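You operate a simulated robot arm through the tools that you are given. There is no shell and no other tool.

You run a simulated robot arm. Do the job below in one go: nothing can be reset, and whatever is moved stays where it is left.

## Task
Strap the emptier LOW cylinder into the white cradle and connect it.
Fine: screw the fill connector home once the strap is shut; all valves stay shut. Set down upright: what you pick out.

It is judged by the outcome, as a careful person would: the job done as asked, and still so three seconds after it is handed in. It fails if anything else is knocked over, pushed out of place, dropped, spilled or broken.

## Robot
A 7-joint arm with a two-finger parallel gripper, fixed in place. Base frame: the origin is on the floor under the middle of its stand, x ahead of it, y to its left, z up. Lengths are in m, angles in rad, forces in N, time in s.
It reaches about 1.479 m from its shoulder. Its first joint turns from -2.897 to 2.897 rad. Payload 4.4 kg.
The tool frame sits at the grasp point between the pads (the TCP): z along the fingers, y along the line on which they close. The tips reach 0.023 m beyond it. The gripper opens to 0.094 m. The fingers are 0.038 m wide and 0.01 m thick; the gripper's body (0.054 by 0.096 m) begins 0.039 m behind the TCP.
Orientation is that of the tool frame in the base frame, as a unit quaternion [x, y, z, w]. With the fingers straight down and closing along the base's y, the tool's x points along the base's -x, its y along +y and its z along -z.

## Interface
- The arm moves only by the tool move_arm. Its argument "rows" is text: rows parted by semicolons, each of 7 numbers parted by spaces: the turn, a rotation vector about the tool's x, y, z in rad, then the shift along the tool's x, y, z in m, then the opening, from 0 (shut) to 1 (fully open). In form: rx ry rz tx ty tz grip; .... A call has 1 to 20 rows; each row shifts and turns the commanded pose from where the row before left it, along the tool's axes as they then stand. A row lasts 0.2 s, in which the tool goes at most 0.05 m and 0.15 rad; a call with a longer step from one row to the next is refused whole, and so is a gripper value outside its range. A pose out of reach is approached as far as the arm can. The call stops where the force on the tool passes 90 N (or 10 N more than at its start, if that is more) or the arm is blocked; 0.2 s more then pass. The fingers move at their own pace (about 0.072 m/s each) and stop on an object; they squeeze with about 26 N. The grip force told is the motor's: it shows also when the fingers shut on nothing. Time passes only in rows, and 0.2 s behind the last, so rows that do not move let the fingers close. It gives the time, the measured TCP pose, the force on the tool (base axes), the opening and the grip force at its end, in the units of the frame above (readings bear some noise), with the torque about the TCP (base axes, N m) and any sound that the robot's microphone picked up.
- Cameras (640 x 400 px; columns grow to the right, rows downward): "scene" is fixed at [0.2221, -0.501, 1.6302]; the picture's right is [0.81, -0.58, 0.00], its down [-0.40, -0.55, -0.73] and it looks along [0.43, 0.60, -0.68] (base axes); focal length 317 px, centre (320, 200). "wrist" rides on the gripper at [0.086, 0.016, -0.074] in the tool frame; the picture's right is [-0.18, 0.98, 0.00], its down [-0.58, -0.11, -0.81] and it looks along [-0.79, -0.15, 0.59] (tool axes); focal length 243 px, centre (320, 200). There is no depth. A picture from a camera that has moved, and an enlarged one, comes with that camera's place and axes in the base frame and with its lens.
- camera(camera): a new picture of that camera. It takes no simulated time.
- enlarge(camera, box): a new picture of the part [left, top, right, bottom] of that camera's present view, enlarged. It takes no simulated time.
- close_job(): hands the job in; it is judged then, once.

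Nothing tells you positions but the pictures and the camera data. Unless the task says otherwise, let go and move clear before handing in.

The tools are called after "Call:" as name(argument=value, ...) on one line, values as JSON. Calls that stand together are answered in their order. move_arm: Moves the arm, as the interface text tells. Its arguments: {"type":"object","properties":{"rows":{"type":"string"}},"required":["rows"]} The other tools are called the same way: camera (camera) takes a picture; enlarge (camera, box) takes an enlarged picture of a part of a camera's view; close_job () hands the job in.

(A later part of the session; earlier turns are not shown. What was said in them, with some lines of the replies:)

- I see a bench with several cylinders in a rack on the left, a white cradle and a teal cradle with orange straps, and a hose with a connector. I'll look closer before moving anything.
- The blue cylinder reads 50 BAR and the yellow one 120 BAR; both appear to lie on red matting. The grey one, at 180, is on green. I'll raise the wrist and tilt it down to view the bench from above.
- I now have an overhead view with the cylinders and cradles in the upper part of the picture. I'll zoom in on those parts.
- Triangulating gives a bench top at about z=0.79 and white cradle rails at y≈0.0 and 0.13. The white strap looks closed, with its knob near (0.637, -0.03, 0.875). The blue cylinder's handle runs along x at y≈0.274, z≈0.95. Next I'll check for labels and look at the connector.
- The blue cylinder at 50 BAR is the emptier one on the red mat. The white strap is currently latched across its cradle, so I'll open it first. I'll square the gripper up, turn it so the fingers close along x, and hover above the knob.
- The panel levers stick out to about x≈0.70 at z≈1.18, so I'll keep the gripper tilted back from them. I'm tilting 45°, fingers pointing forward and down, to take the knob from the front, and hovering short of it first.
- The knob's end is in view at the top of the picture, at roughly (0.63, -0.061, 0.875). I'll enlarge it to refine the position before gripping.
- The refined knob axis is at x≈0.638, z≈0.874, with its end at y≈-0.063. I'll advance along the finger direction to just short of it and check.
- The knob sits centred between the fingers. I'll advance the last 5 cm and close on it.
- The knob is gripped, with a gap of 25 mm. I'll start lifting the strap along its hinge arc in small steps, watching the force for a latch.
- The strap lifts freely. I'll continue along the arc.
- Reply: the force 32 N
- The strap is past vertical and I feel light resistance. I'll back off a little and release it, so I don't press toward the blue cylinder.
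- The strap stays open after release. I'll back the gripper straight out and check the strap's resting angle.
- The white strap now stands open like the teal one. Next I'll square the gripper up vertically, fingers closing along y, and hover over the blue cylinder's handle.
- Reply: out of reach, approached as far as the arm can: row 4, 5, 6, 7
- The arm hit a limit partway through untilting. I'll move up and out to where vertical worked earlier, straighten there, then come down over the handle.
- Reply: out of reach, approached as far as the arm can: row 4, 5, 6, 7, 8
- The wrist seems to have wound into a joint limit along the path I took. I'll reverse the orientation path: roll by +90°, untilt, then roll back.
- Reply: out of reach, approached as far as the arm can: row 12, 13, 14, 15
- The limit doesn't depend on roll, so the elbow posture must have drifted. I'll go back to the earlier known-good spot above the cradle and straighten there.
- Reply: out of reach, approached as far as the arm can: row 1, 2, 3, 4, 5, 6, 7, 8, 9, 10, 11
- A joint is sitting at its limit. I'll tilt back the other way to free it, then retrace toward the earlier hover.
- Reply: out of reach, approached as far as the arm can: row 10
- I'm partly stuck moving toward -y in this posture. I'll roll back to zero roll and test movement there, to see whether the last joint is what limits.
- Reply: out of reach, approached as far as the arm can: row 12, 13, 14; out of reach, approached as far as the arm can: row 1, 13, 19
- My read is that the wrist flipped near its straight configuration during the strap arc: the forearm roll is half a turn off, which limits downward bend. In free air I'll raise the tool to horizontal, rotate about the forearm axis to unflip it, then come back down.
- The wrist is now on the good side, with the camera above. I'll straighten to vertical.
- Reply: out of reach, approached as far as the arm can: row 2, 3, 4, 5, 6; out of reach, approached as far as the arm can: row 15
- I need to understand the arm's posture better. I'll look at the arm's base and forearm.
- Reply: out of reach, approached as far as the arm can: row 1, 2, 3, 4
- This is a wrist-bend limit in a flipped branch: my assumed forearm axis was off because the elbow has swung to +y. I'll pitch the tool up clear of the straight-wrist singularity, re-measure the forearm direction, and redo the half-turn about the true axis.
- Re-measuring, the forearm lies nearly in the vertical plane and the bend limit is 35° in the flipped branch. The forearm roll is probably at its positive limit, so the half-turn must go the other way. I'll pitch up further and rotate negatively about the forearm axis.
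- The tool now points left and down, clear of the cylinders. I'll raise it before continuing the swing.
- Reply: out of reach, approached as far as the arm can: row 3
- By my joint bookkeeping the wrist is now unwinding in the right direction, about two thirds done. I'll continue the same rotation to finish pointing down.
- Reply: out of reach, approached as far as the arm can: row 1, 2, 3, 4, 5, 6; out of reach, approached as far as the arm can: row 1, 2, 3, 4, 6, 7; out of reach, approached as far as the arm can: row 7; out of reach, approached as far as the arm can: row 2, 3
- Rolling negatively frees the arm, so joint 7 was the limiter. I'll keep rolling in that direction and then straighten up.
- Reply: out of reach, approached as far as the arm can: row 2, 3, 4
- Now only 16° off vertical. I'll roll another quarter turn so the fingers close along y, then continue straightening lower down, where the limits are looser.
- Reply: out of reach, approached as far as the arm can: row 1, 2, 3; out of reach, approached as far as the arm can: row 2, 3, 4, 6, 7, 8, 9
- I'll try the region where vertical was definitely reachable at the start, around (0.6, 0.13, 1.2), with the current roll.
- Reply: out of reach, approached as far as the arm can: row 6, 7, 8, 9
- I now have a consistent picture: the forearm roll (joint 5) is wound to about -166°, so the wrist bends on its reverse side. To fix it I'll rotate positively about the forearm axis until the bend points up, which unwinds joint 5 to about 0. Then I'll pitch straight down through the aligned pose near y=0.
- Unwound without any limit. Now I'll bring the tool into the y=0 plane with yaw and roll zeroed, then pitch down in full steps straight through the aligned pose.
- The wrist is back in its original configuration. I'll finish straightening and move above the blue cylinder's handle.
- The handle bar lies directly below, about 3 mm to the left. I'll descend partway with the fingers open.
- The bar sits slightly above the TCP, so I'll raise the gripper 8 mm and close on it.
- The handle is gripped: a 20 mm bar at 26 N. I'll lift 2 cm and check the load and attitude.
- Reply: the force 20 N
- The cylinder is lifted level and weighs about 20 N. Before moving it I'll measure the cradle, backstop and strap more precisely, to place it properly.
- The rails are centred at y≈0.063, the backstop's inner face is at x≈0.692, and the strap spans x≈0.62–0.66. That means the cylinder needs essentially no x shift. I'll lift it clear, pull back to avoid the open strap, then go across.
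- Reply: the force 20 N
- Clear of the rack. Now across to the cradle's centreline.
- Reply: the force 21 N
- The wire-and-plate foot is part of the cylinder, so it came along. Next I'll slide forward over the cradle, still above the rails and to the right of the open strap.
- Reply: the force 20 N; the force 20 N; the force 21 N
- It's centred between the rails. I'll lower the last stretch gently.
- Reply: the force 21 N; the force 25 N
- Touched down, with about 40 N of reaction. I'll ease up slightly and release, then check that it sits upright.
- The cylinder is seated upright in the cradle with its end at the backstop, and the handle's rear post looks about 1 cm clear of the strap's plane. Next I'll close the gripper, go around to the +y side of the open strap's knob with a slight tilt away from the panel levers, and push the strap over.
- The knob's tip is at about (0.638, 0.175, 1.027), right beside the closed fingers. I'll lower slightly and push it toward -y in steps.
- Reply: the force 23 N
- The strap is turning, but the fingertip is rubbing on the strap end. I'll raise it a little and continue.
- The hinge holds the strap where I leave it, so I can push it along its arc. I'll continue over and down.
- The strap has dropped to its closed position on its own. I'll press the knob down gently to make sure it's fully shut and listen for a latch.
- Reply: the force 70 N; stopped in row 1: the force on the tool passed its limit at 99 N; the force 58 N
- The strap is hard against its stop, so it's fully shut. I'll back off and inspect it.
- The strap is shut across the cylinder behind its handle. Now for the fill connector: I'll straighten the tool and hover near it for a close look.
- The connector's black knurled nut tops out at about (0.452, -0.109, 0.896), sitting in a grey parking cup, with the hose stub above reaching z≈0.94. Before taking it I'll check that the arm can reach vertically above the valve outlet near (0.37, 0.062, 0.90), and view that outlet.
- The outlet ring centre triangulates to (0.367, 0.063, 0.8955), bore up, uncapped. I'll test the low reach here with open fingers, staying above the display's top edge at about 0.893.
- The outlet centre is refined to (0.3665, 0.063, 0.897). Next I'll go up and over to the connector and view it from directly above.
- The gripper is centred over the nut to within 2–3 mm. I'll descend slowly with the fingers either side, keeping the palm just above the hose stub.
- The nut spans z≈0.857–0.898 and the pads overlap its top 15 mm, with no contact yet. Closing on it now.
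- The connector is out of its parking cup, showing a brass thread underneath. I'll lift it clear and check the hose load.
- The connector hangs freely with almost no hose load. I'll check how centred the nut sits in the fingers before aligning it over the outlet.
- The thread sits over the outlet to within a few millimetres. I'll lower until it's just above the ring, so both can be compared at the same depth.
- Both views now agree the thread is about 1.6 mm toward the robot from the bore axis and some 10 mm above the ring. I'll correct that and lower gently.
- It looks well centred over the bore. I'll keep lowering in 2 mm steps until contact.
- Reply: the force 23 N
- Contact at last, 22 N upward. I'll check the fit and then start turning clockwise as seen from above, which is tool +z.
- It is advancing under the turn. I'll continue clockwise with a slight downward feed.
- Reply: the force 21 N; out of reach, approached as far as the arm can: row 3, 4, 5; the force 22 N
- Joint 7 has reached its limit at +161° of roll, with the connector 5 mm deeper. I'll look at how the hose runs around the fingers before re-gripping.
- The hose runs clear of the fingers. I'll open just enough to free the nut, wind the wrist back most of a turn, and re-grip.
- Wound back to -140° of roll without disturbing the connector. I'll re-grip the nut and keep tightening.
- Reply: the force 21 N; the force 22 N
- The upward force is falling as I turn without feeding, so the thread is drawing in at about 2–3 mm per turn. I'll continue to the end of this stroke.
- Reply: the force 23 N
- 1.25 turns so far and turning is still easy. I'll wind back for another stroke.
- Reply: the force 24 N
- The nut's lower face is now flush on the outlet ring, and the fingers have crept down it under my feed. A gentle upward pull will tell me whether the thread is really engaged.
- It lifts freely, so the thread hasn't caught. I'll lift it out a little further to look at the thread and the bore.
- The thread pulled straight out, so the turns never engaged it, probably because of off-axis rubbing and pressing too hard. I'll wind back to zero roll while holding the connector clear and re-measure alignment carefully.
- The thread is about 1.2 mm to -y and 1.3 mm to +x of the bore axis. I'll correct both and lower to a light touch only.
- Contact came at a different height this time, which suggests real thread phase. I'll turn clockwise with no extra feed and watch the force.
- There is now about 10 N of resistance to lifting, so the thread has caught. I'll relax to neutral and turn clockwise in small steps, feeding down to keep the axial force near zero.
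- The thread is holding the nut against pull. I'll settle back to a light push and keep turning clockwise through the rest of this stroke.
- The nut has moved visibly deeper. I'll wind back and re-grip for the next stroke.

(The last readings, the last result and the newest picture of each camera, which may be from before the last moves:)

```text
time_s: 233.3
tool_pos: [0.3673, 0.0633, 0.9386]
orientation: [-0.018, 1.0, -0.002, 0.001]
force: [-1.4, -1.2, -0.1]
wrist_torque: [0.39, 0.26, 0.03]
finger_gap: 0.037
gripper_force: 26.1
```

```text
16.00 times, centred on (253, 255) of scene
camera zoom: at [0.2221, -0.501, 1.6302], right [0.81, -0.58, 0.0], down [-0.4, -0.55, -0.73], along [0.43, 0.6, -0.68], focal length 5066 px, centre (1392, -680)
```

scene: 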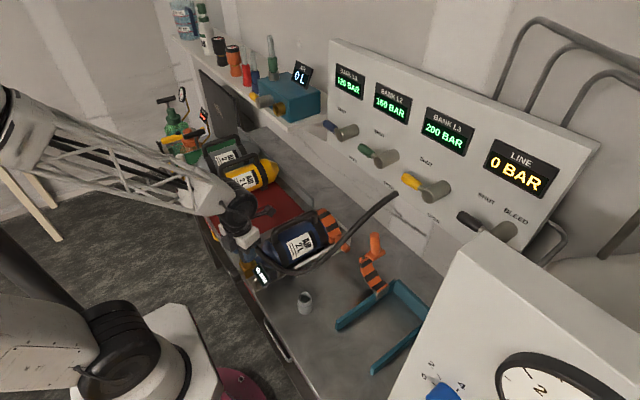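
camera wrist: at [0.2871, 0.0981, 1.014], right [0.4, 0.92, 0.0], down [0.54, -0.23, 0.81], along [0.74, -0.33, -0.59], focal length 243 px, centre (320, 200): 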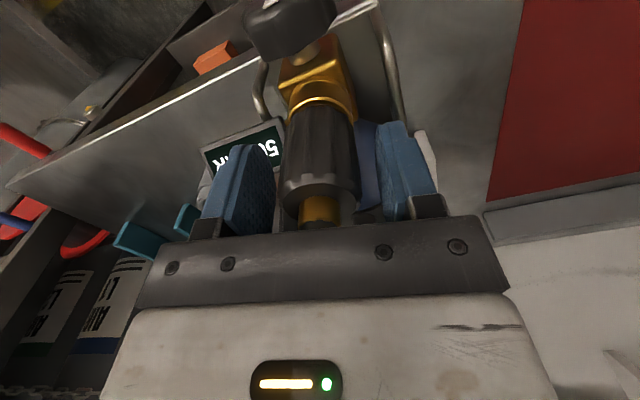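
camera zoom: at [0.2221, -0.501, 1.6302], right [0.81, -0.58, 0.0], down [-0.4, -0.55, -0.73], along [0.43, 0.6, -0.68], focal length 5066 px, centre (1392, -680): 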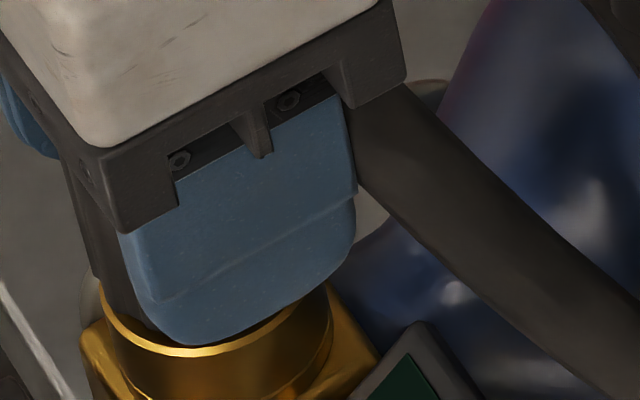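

Call:
move_arm(rows="0 0 0 0 0 -0.001 0; 0 0 0 0 0 -0.001 0; 0 0 0 0 0 0 0")

Call:
move_arm(rows="0 0 0 0 0 -0.001 0; 0 0 0 0 0 -0.001 0; 0 0 0 0 0 0 0")

Call:
enlarge(camera="wrist", box=[250, 50, 390, 220])

```text
time_s: 234.1
tool_pos: [0.3675, 0.0632, 0.9418]
orientation: [-0.018, 1.0, -0.001, 0.0]
force: [3.7, 0.6, -10.6]
wrist_torque: [0.4, 0.27, -0.01]
finger_gap: 0.0371
gripper_force: 25.9
```

```text
time_s: 234.9
tool_pos: [0.367, 0.0642, 0.9446]
orientation: [-0.019, 1.0, -0.002, 0.001]
force: [3.2, 0.7, -13.2]
wrist_torque: [0.39, 0.44, 0.01]
finger_gap: 0.0372
gripper_force: 25.7
```

```text
2.35 times, centred on (320, 135) of wrist
camera zoom: at [0.2808, 0.0761, 1.0174], right [0.15, 0.99, 0.0], down [0.58, -0.08, 0.81], along [0.8, -0.12, -0.59], focal length 571 px, centre (320, 353)
```

zoom: 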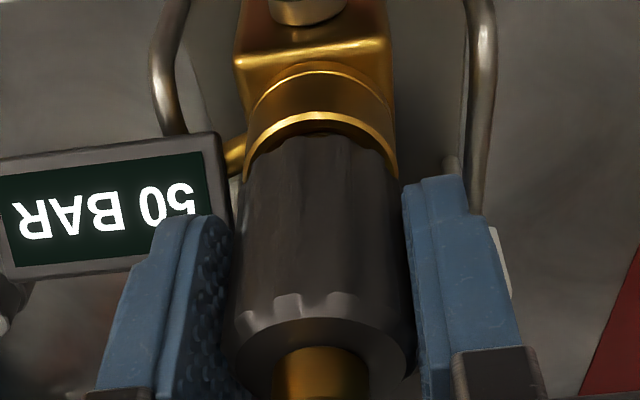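

Pulling up with about 13 N seems to be lifting the valve itself, so the connector really is held by the outlet. I'll set it straight back down and keep turning.

Call:
move_arm(rows="0 0 0 0 0 0.002 0; 0 0 0 0 0 0.002 0; 0 0 0 0 0 0.001 0; 0 0 0 0 0 0 0")

Call:
move_arm(rows="0 0 0.13 0 0 0 0; 0 0 0.13 0 0 0 0; 0 0 0.13 0 0 0 0; 0 0 0.13 0 0 0 0; 0 0 0.13 0 0 0 0; 0 0 0.13 0 0 0 0; 0 0 0.13 0 0 0 0; 0 0 0.13 0 0 0 0; 0 0 0 0 0 0 0")

Call:
move_arm(rows="0 0 0.13 0 0 0 0; 0 0 0.13 0 0 0 0; 0 0 0.13 0 0 0 0; 0 0 0.13 0 0 0 0; 0 0 0.13 0 0 0 0; 0 0 0.13 0 0 0 0; 0 0 0.13 0 0 0 0; 0 0 0.13 0 0 0 0; 0 0 0 0 0 0 0")

Call:
enlarge(camera="scene", box=[225, 225, 285, 275])

```text
time_s: 235.9
tool_pos: [0.3685, 0.0626, 0.9387]
orientation: [-0.018, 1.0, -0.002, 0.001]
force: [-9.3, -0.8, 4.2]
wrist_torque: [0.38, 0.0, 0.01]
finger_gap: 0.0371
gripper_force: 26.0
```

```text
time_s: 237.9
tool_pos: [0.3662, 0.0628, 0.9396]
orientation: [0.481, 0.876, 0.0, 0.001]
force: [7.8, 3.3, -0.8]
wrist_torque: [0.23, -0.37, -0.01]
finger_gap: 0.0369
gripper_force: 25.9
```

```text
time_s: 239.9
tool_pos: [0.3668, 0.0623, 0.939]
orientation: [0.853, 0.522, 0.0, 0.002]
force: [3.1, -0.4, 0.5]
wrist_torque: [-0.05, 0.21, 0.43]
finger_gap: 0.0363
gripper_force: 25.5
```

```text
8.00 times, centred on (255, 250) of scene
camera zoom: at [0.2221, -0.501, 1.6302], right [0.81, -0.58, 0.0], down [-0.4, -0.55, -0.73], along [0.43, 0.6, -0.68], focal length 2533 px, centre (840, -200)
```

zoom: 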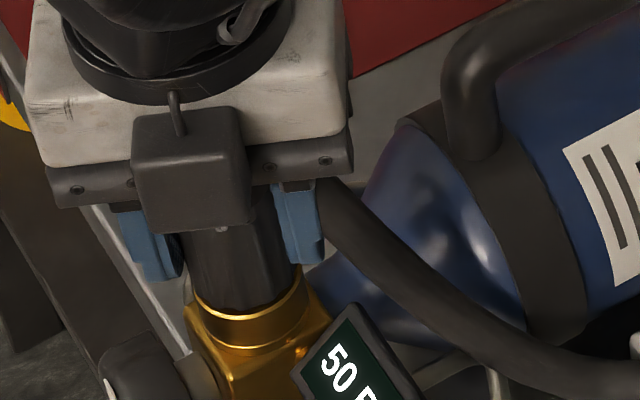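

A resisting torque of 0.43 N·m has appeared, so the nut is tightening. I'll turn a little more to confirm it's home.

Call:
move_arm(rows="0 0 0.08 0 0 0 0; 0 0 0.08 0 0 0 0; 0 0 0 0 0 0 0")

Call:
move_arm(rows="0 0 0.08 0 0 0 0; 0 0 0.08 0 0 0 0; 0 0 0.08 0 0 0 0; 0 0 0 0 0 0 0")

Call:
enlarge(camera="scene", box=[238, 243, 268, 267])

Call:
enlarge(camera="wrist", box=[250, 50, 390, 220])

```text
time_s: 240.7
tool_pos: [0.3672, 0.064, 0.9393]
orientation: [0.892, 0.452, 0.0, 0.002]
force: [5.0, 0.0, 0.4]
wrist_torque: [0.07, 0.4, 0.54]
finger_gap: 0.0372
gripper_force: 26.1
```

```text
time_s: 241.7
tool_pos: [0.3669, 0.0641, 0.9385]
orientation: [0.939, 0.343, 0.0, 0.002]
force: [-5.9, 1.3, 1.4]
wrist_torque: [0.21, 0.49, 0.29]
finger_gap: 0.0369
gripper_force: 26.0
```

```text
16.00 times, centred on (253, 255) of scene
camera zoom: at [0.2221, -0.501, 1.6302], right [0.81, -0.58, 0.0], down [-0.4, -0.55, -0.73], along [0.43, 0.6, -0.68], focal length 5066 px, centre (1392, -680)
```

zoom: 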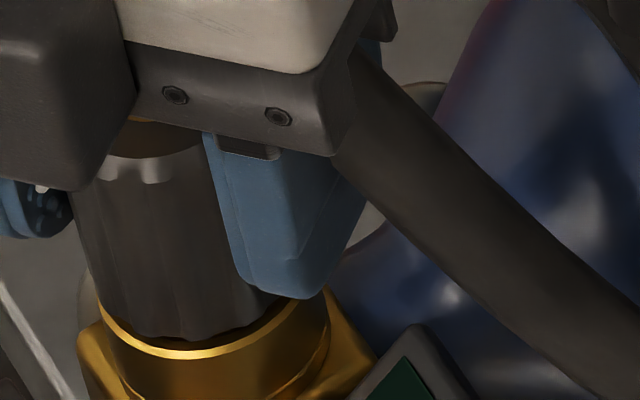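

```text
2.35 times, centred on (320, 135) of wrist
camera zoom: at [0.4442, 0.1062, 1.0121], right [0.49, -0.87, 0.0], down [-0.52, -0.29, 0.81], along [-0.7, -0.4, -0.59], focal length 571 px, centre (320, 353)
```

zoom: 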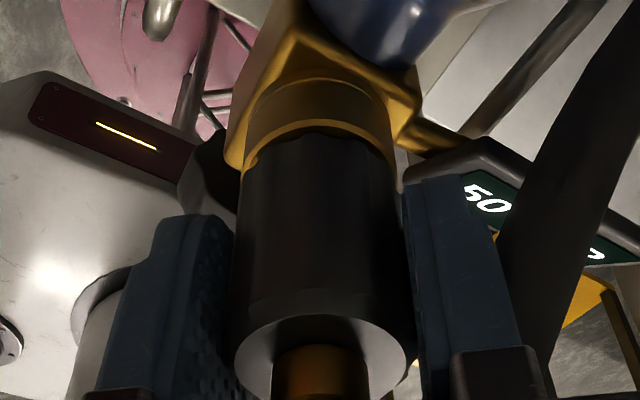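

The torque rose to 0.54 N·m, and then the fingers began slipping round the nut, so it appears tight. I'll re-grip and try once more to verify.

Call:
move_arm(rows="0 0 0 0 0 0 0.6; 0 0 0 0 0 0 0.6; 0 0 -0.15 0 0 0 0.6; 0 0 -0.15 0 0 0 0.6; 0 0 -0.15 0 0 0 0.6; 0 0 -0.15 0 0 0 0.6; 0 0 -0.15 0 0 0 0.6; 0 0 -0.15 0 0 0 0.6; 0 0 -0.15 0 0 0 0.6; 0 0 -0.15 0 0 0 0.6; 0 0 -0.15 0 0 0 0.6; 0 0 -0.15 0 0 0 0.6; 0 0 -0.15 0 0 0 0.6; 0 0 -0.15 0 0 0 0.6; 0 0 -0.15 0 0 0 0.6; 0 0 -0.15 0 0 0 0.6; 0 0 0 0 0 0 0.6")

Call:
enlarge(camera="wrist", box=[250, 40, 390, 220])

Call:
enlarge(camera="scene", box=[225, 225, 285, 275])

```text
time_s: 245.3
tool_pos: [0.3667, 0.0626, 0.9391]
orientation: [0.17, 0.985, -0.002, 0.0]
force: [0.2, -0.1, 0.0]
wrist_torque: [0.02, 0.02, 0.01]
finger_gap: 0.0564
gripper_force: 0.1
```

```text
2.22 times, centred on (320, 130) of wrist
camera zoom: at [0.2917, 0.1072, 1.0123], right [0.5, 0.86, 0.0], down [0.51, -0.29, 0.81], along [0.7, -0.41, -0.59], focal length 539 px, centre (320, 356)
```

zoom: 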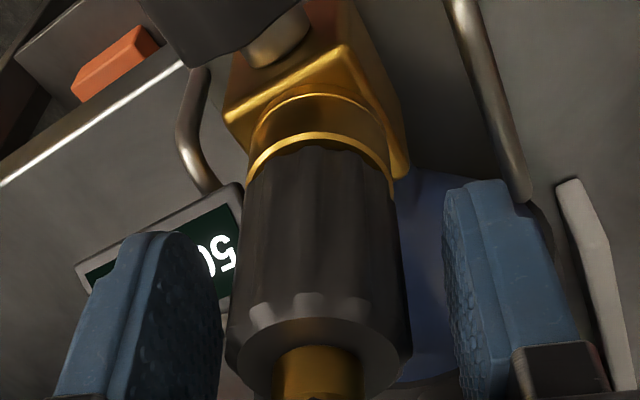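

```text
8.00 times, centred on (255, 250) of scene
camera zoom: at [0.2221, -0.501, 1.6302], right [0.81, -0.58, 0.0], down [-0.4, -0.55, -0.73], along [0.43, 0.6, -0.68], focal length 2533 px, centre (840, -200)
```

zoom: 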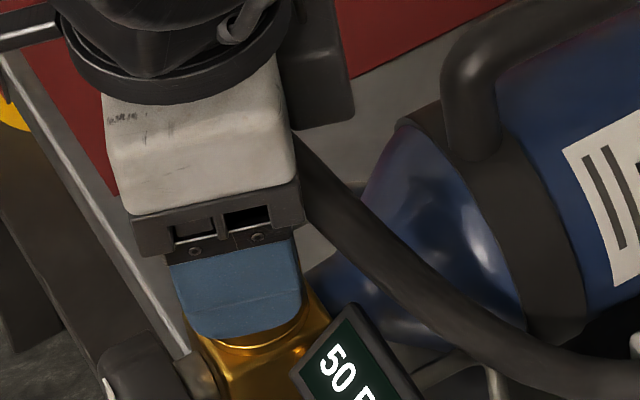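

Call:
move_arm(rows="0 0 0 0 0 0 0; 0 0 0 0 0 0 0; 0 0 0 0 0 0 0; 0 0 0 0 0 0 0; 0 0 0.06 0 0 0 0; 0 0 0.06 0 0 0 0; 0 0 0 0 0 0 0")

Call:
move_arm(rows="0 0 0.06 0 0 0 0; 0 0 0.06 0 0 0 0; 0 0 0 0 0 0 0")

Call:
move_arm(rows="0 0 0.06 0 0 0 0; 0 0 0.06 0 0 0 0; 0 0 0 0 0 0 0")

```text
time_s: 246.9
tool_pos: [0.367, 0.0617, 0.9392]
orientation: [0.228, 0.974, -0.002, 0.001]
force: [-0.1, -2.7, 2.1]
wrist_torque: [0.21, 0.01, 0.32]
finger_gap: 0.0366
gripper_force: 26.1
```

```text
time_s: 247.7
tool_pos: [0.3675, 0.0627, 0.9386]
orientation: [0.287, 0.958, -0.002, 0.001]
force: [0.9, -1.0, 0.7]
wrist_torque: [0.12, 0.04, 0.72]
finger_gap: 0.0369
gripper_force: 26.6
```

```text
time_s: 248.5
tool_pos: [0.3667, 0.0629, 0.9392]
orientation: [0.344, 0.939, -0.001, 0.001]
force: [1.5, 5.4, 0.3]
wrist_torque: [0.51, -0.11, 0.51]
finger_gap: 0.0373
gripper_force: 25.6
```

The torque rises at once, to 0.7 N·m, before the fingers slip, so the connector is home and tight. I'll release, rise straight up, and check the whole scene.

Call:
move_arm(rows="0 0 0 0 0 0 0.3; 0 0 0 0 0 0 0.75; 0 0 0 0 0 0 0.75; 0 0 0 0 0 -0.01 0.75; 0 0 0 0 0 -0.02 0.75; 0 0 0 0 0 -0.03 0.75; 0 0 0 0 0 -0.03 0.75; 0 0 0 0 0 -0.04 0.75; 0 0 0 0 0 0 0.75")

Call:
camera(camera="scene")

Call:
enlarge(camera="scene", box=[220, 200, 380, 320])

Call:
camera(camera="wrist")

```text
time_s: 250.5
tool_pos: [0.3654, 0.0637, 1.0697]
orientation: [0.344, 0.939, 0.0, 0.001]
force: [0.5, 0.4, -0.2]
wrist_torque: [-0.02, 0.02, 0.0]
finger_gap: 0.0706
gripper_force: 0.2
```

```text
taken
```

scene: 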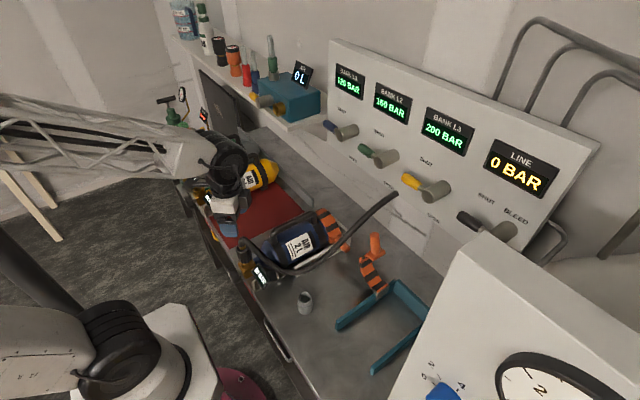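

```text
3.33 times, centred on (300, 260) of scene
camera zoom: at [0.2221, -0.501, 1.6302], right [0.81, -0.58, 0.0], down [-0.4, -0.55, -0.73], along [0.43, 0.6, -0.68], focal length 1056 px, centre (387, 0)
```

zoom: 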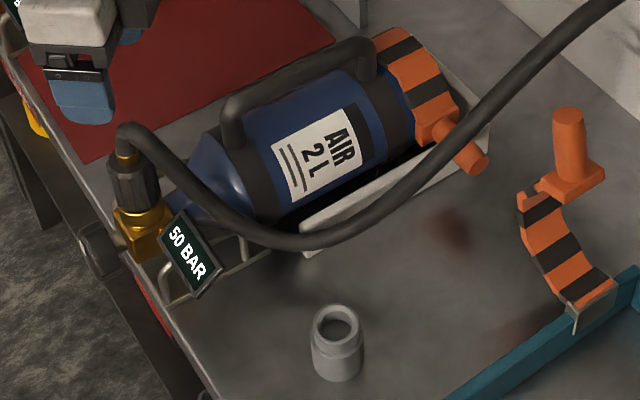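

```text
taken
camera wrist: at [0.3119, 0.1321, 1.143], right [0.78, 0.63, 0.0], down [0.37, -0.46, 0.81], along [0.51, -0.63, -0.59], focal length 243 px, centre (320, 200)
```

wrist: 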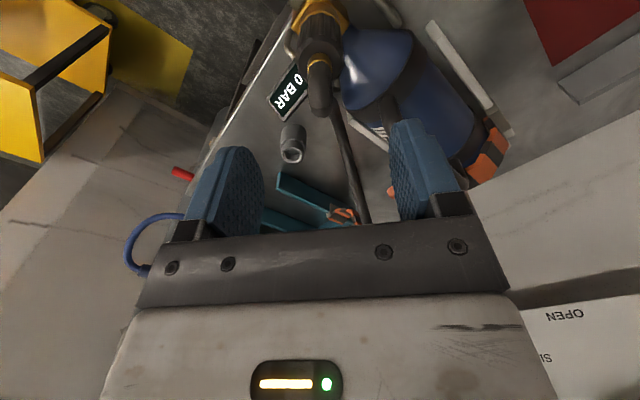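

Call:
enlarge(camera="scene", box=[235, 230, 295, 285])

Call:
enlarge(camera="scene", box=[290, 195, 370, 265])

Call:
enlarge(camera="scene", box=[320, 40, 600, 260])

Call:
enlarge(camera="scene", box=[150, 80, 330, 250])

```text
7.27 times, centred on (265, 258) of scene
camera zoom: at [0.2221, -0.501, 1.6302], right [0.81, -0.58, 0.0], down [-0.4, -0.55, -0.73], along [0.43, 0.6, -0.68], focal length 2303 px, centre (720, -218)
```

zoom: 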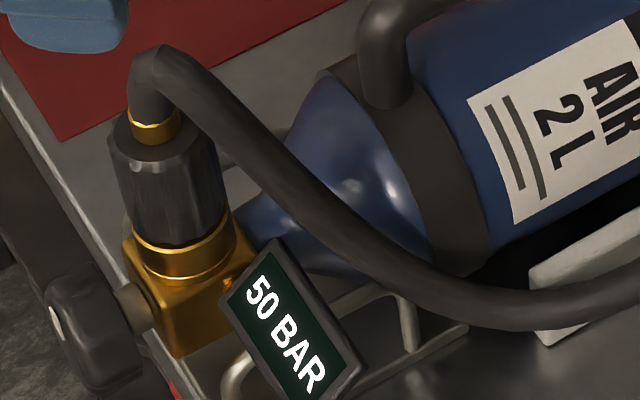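

```text
5.71 times, centred on (330, 230) of scene
camera zoom: at [0.2221, -0.501, 1.6302], right [0.81, -0.58, 0.0], down [-0.4, -0.55, -0.73], along [0.43, 0.6, -0.68], focal length 1809 px, centre (263, 29)
```

zoom: 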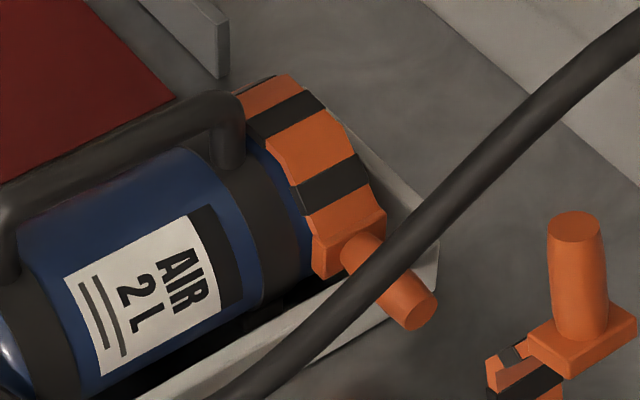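

```text
1.82 times, centred on (460, 150) of scene
camera zoom: at [0.2221, -0.501, 1.6302], right [0.81, -0.58, 0.0], down [-0.4, -0.55, -0.73], along [0.43, 0.6, -0.68], focal length 576 px, centre (66, 291)
```

zoom: 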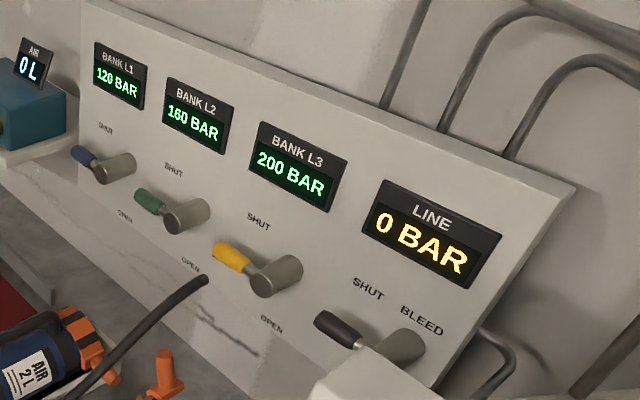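

```text
2.35 times, centred on (240, 165) of scene
camera zoom: at [0.2221, -0.501, 1.6302], right [0.81, -0.58, 0.0], down [-0.4, -0.55, -0.73], along [0.43, 0.6, -0.68], focal length 745 px, centre (508, 282)
```

zoom: 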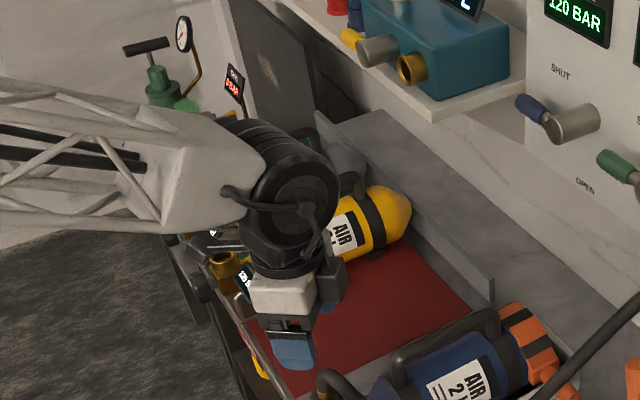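

The connector sits flush and upright on the outlet, the strap is shut, and every panel lever and the line reading are unchanged. I'll move the arm well clear and take a last look.

Call:
move_arm(rows="0 0 0 0 0 -0.04 0.75; 0 0 0 0 0 -0.04 0.75; 0 0 -0.14 0 0 -0.04 0.75; 0 0 -0.14 0 0 -0.03 0.75; 0 0 -0.14 0 0 0 0.75; 0 0 -0.14 0 0 0 0.75; 0 0 -0.13 0 0 0 0.75; 0 0 0 0 0 0 0.75; 0 0 0 0 0 0 0.75; 0 0 0 0 0 0 0.75; 0 0 0 0 0 0 0.75")

Call:
camera(camera="scene")

Call:
camera(camera="wrist")

Call:
enlarge(camera="scene", box=[220, 200, 380, 320])

```text
time_s: 252.9
tool_pos: [0.3667, 0.0648, 1.2191]
orientation: [0.007, 1.0, -0.002, 0.001]
force: [-0.3, -0.8, -0.2]
wrist_torque: [0.01, 0.02, 0.02]
finger_gap: 0.0706
gripper_force: 0.0
```

```text
taken
```

scene: 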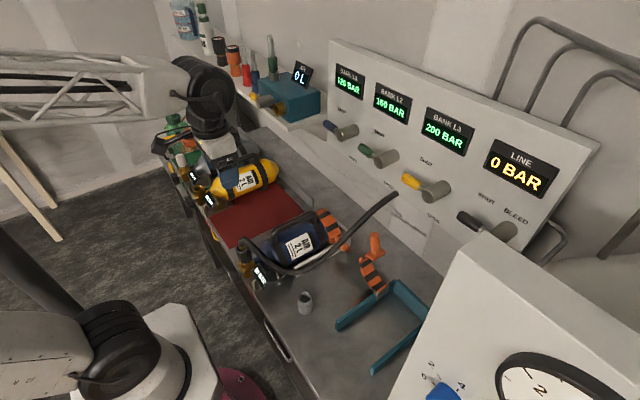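

```text
taken
camera wrist: at [0.2812, 0.0817, 1.2924], right [0.2, 0.98, 0.0], down [0.58, -0.11, 0.81], along [0.79, -0.16, -0.59], focal length 243 px, centre (320, 200)
```

wrist: 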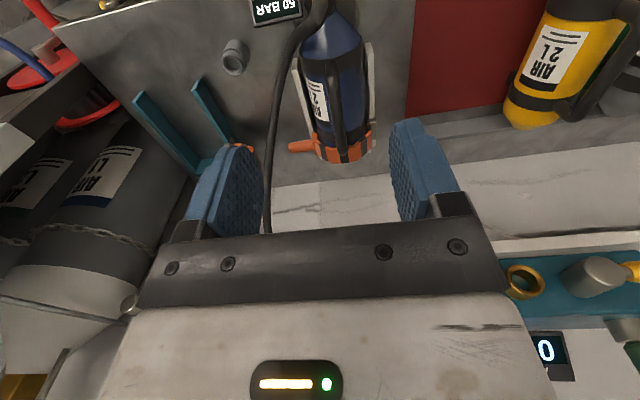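

```text
3.33 times, centred on (300, 260) of scene
camera zoom: at [0.2221, -0.501, 1.6302], right [0.81, -0.58, 0.0], down [-0.4, -0.55, -0.73], along [0.43, 0.6, -0.68], focal length 1056 px, centre (387, 0)
```

zoom: 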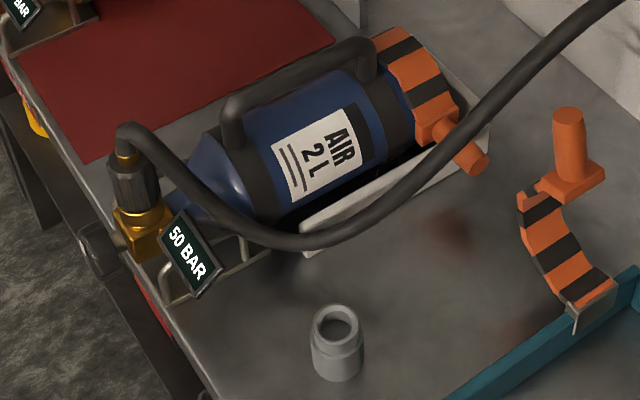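

Call:
enlarge(camera="wrist", box=[260, 0, 420, 190])

```text
2.11 times, centred on (340, 95) of wrist
camera zoom: at [0.2812, 0.0817, 1.2924], right [0.2, 0.98, 0.0], down [0.58, -0.11, 0.81], along [0.79, -0.16, -0.59], focal length 511 px, centre (278, 421)
```

zoom: 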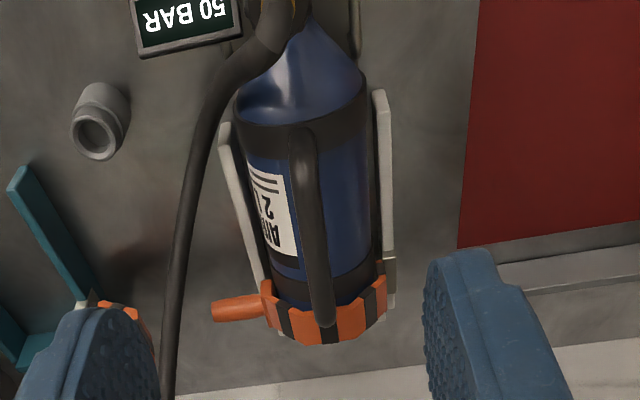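

The blue 50 BAR cylinder lies upright in the white cradle. The strap is shut across it, the connector is home on its outlet, and all levers and valves are untouched. The arm is clear, so I'm handing the job in.

Call:
close_job()

```text
The job is handed in.
```

The blue 50 BAR cylinder, the emptier of the two on the red LOW mat, is strapped into the white cradle with the fill connector screwed onto its outlet. I handed the job in; no result has come back.

- **Cylinder:** it sits upright on its feet between the rails, with its end close to the backstop.
- **Strap:** shut over the cylinder just behind the handle and pressed down to its hard stop. No latch click was reported.
- **Connector:** the first few turns did not catch, and it lifted straight back out. After I realigned it, the thread engaged and tightened down flush. On a final check it resisted at about 0.7 N·m before the fingers slipped round the nut.
- **Valves:** I did not touch any of them. The panel levers look unchanged and the line still reads 0 BAR.

While testing the thread I pulled up on the connector with about 13 N, which probably raised the valve end of the cylinder slightly. It settled back, and nothing looked out of place in the last pictures. The hose now runs over the cylinder and across the strap knob, and the grey parking cup is empty on the bench.
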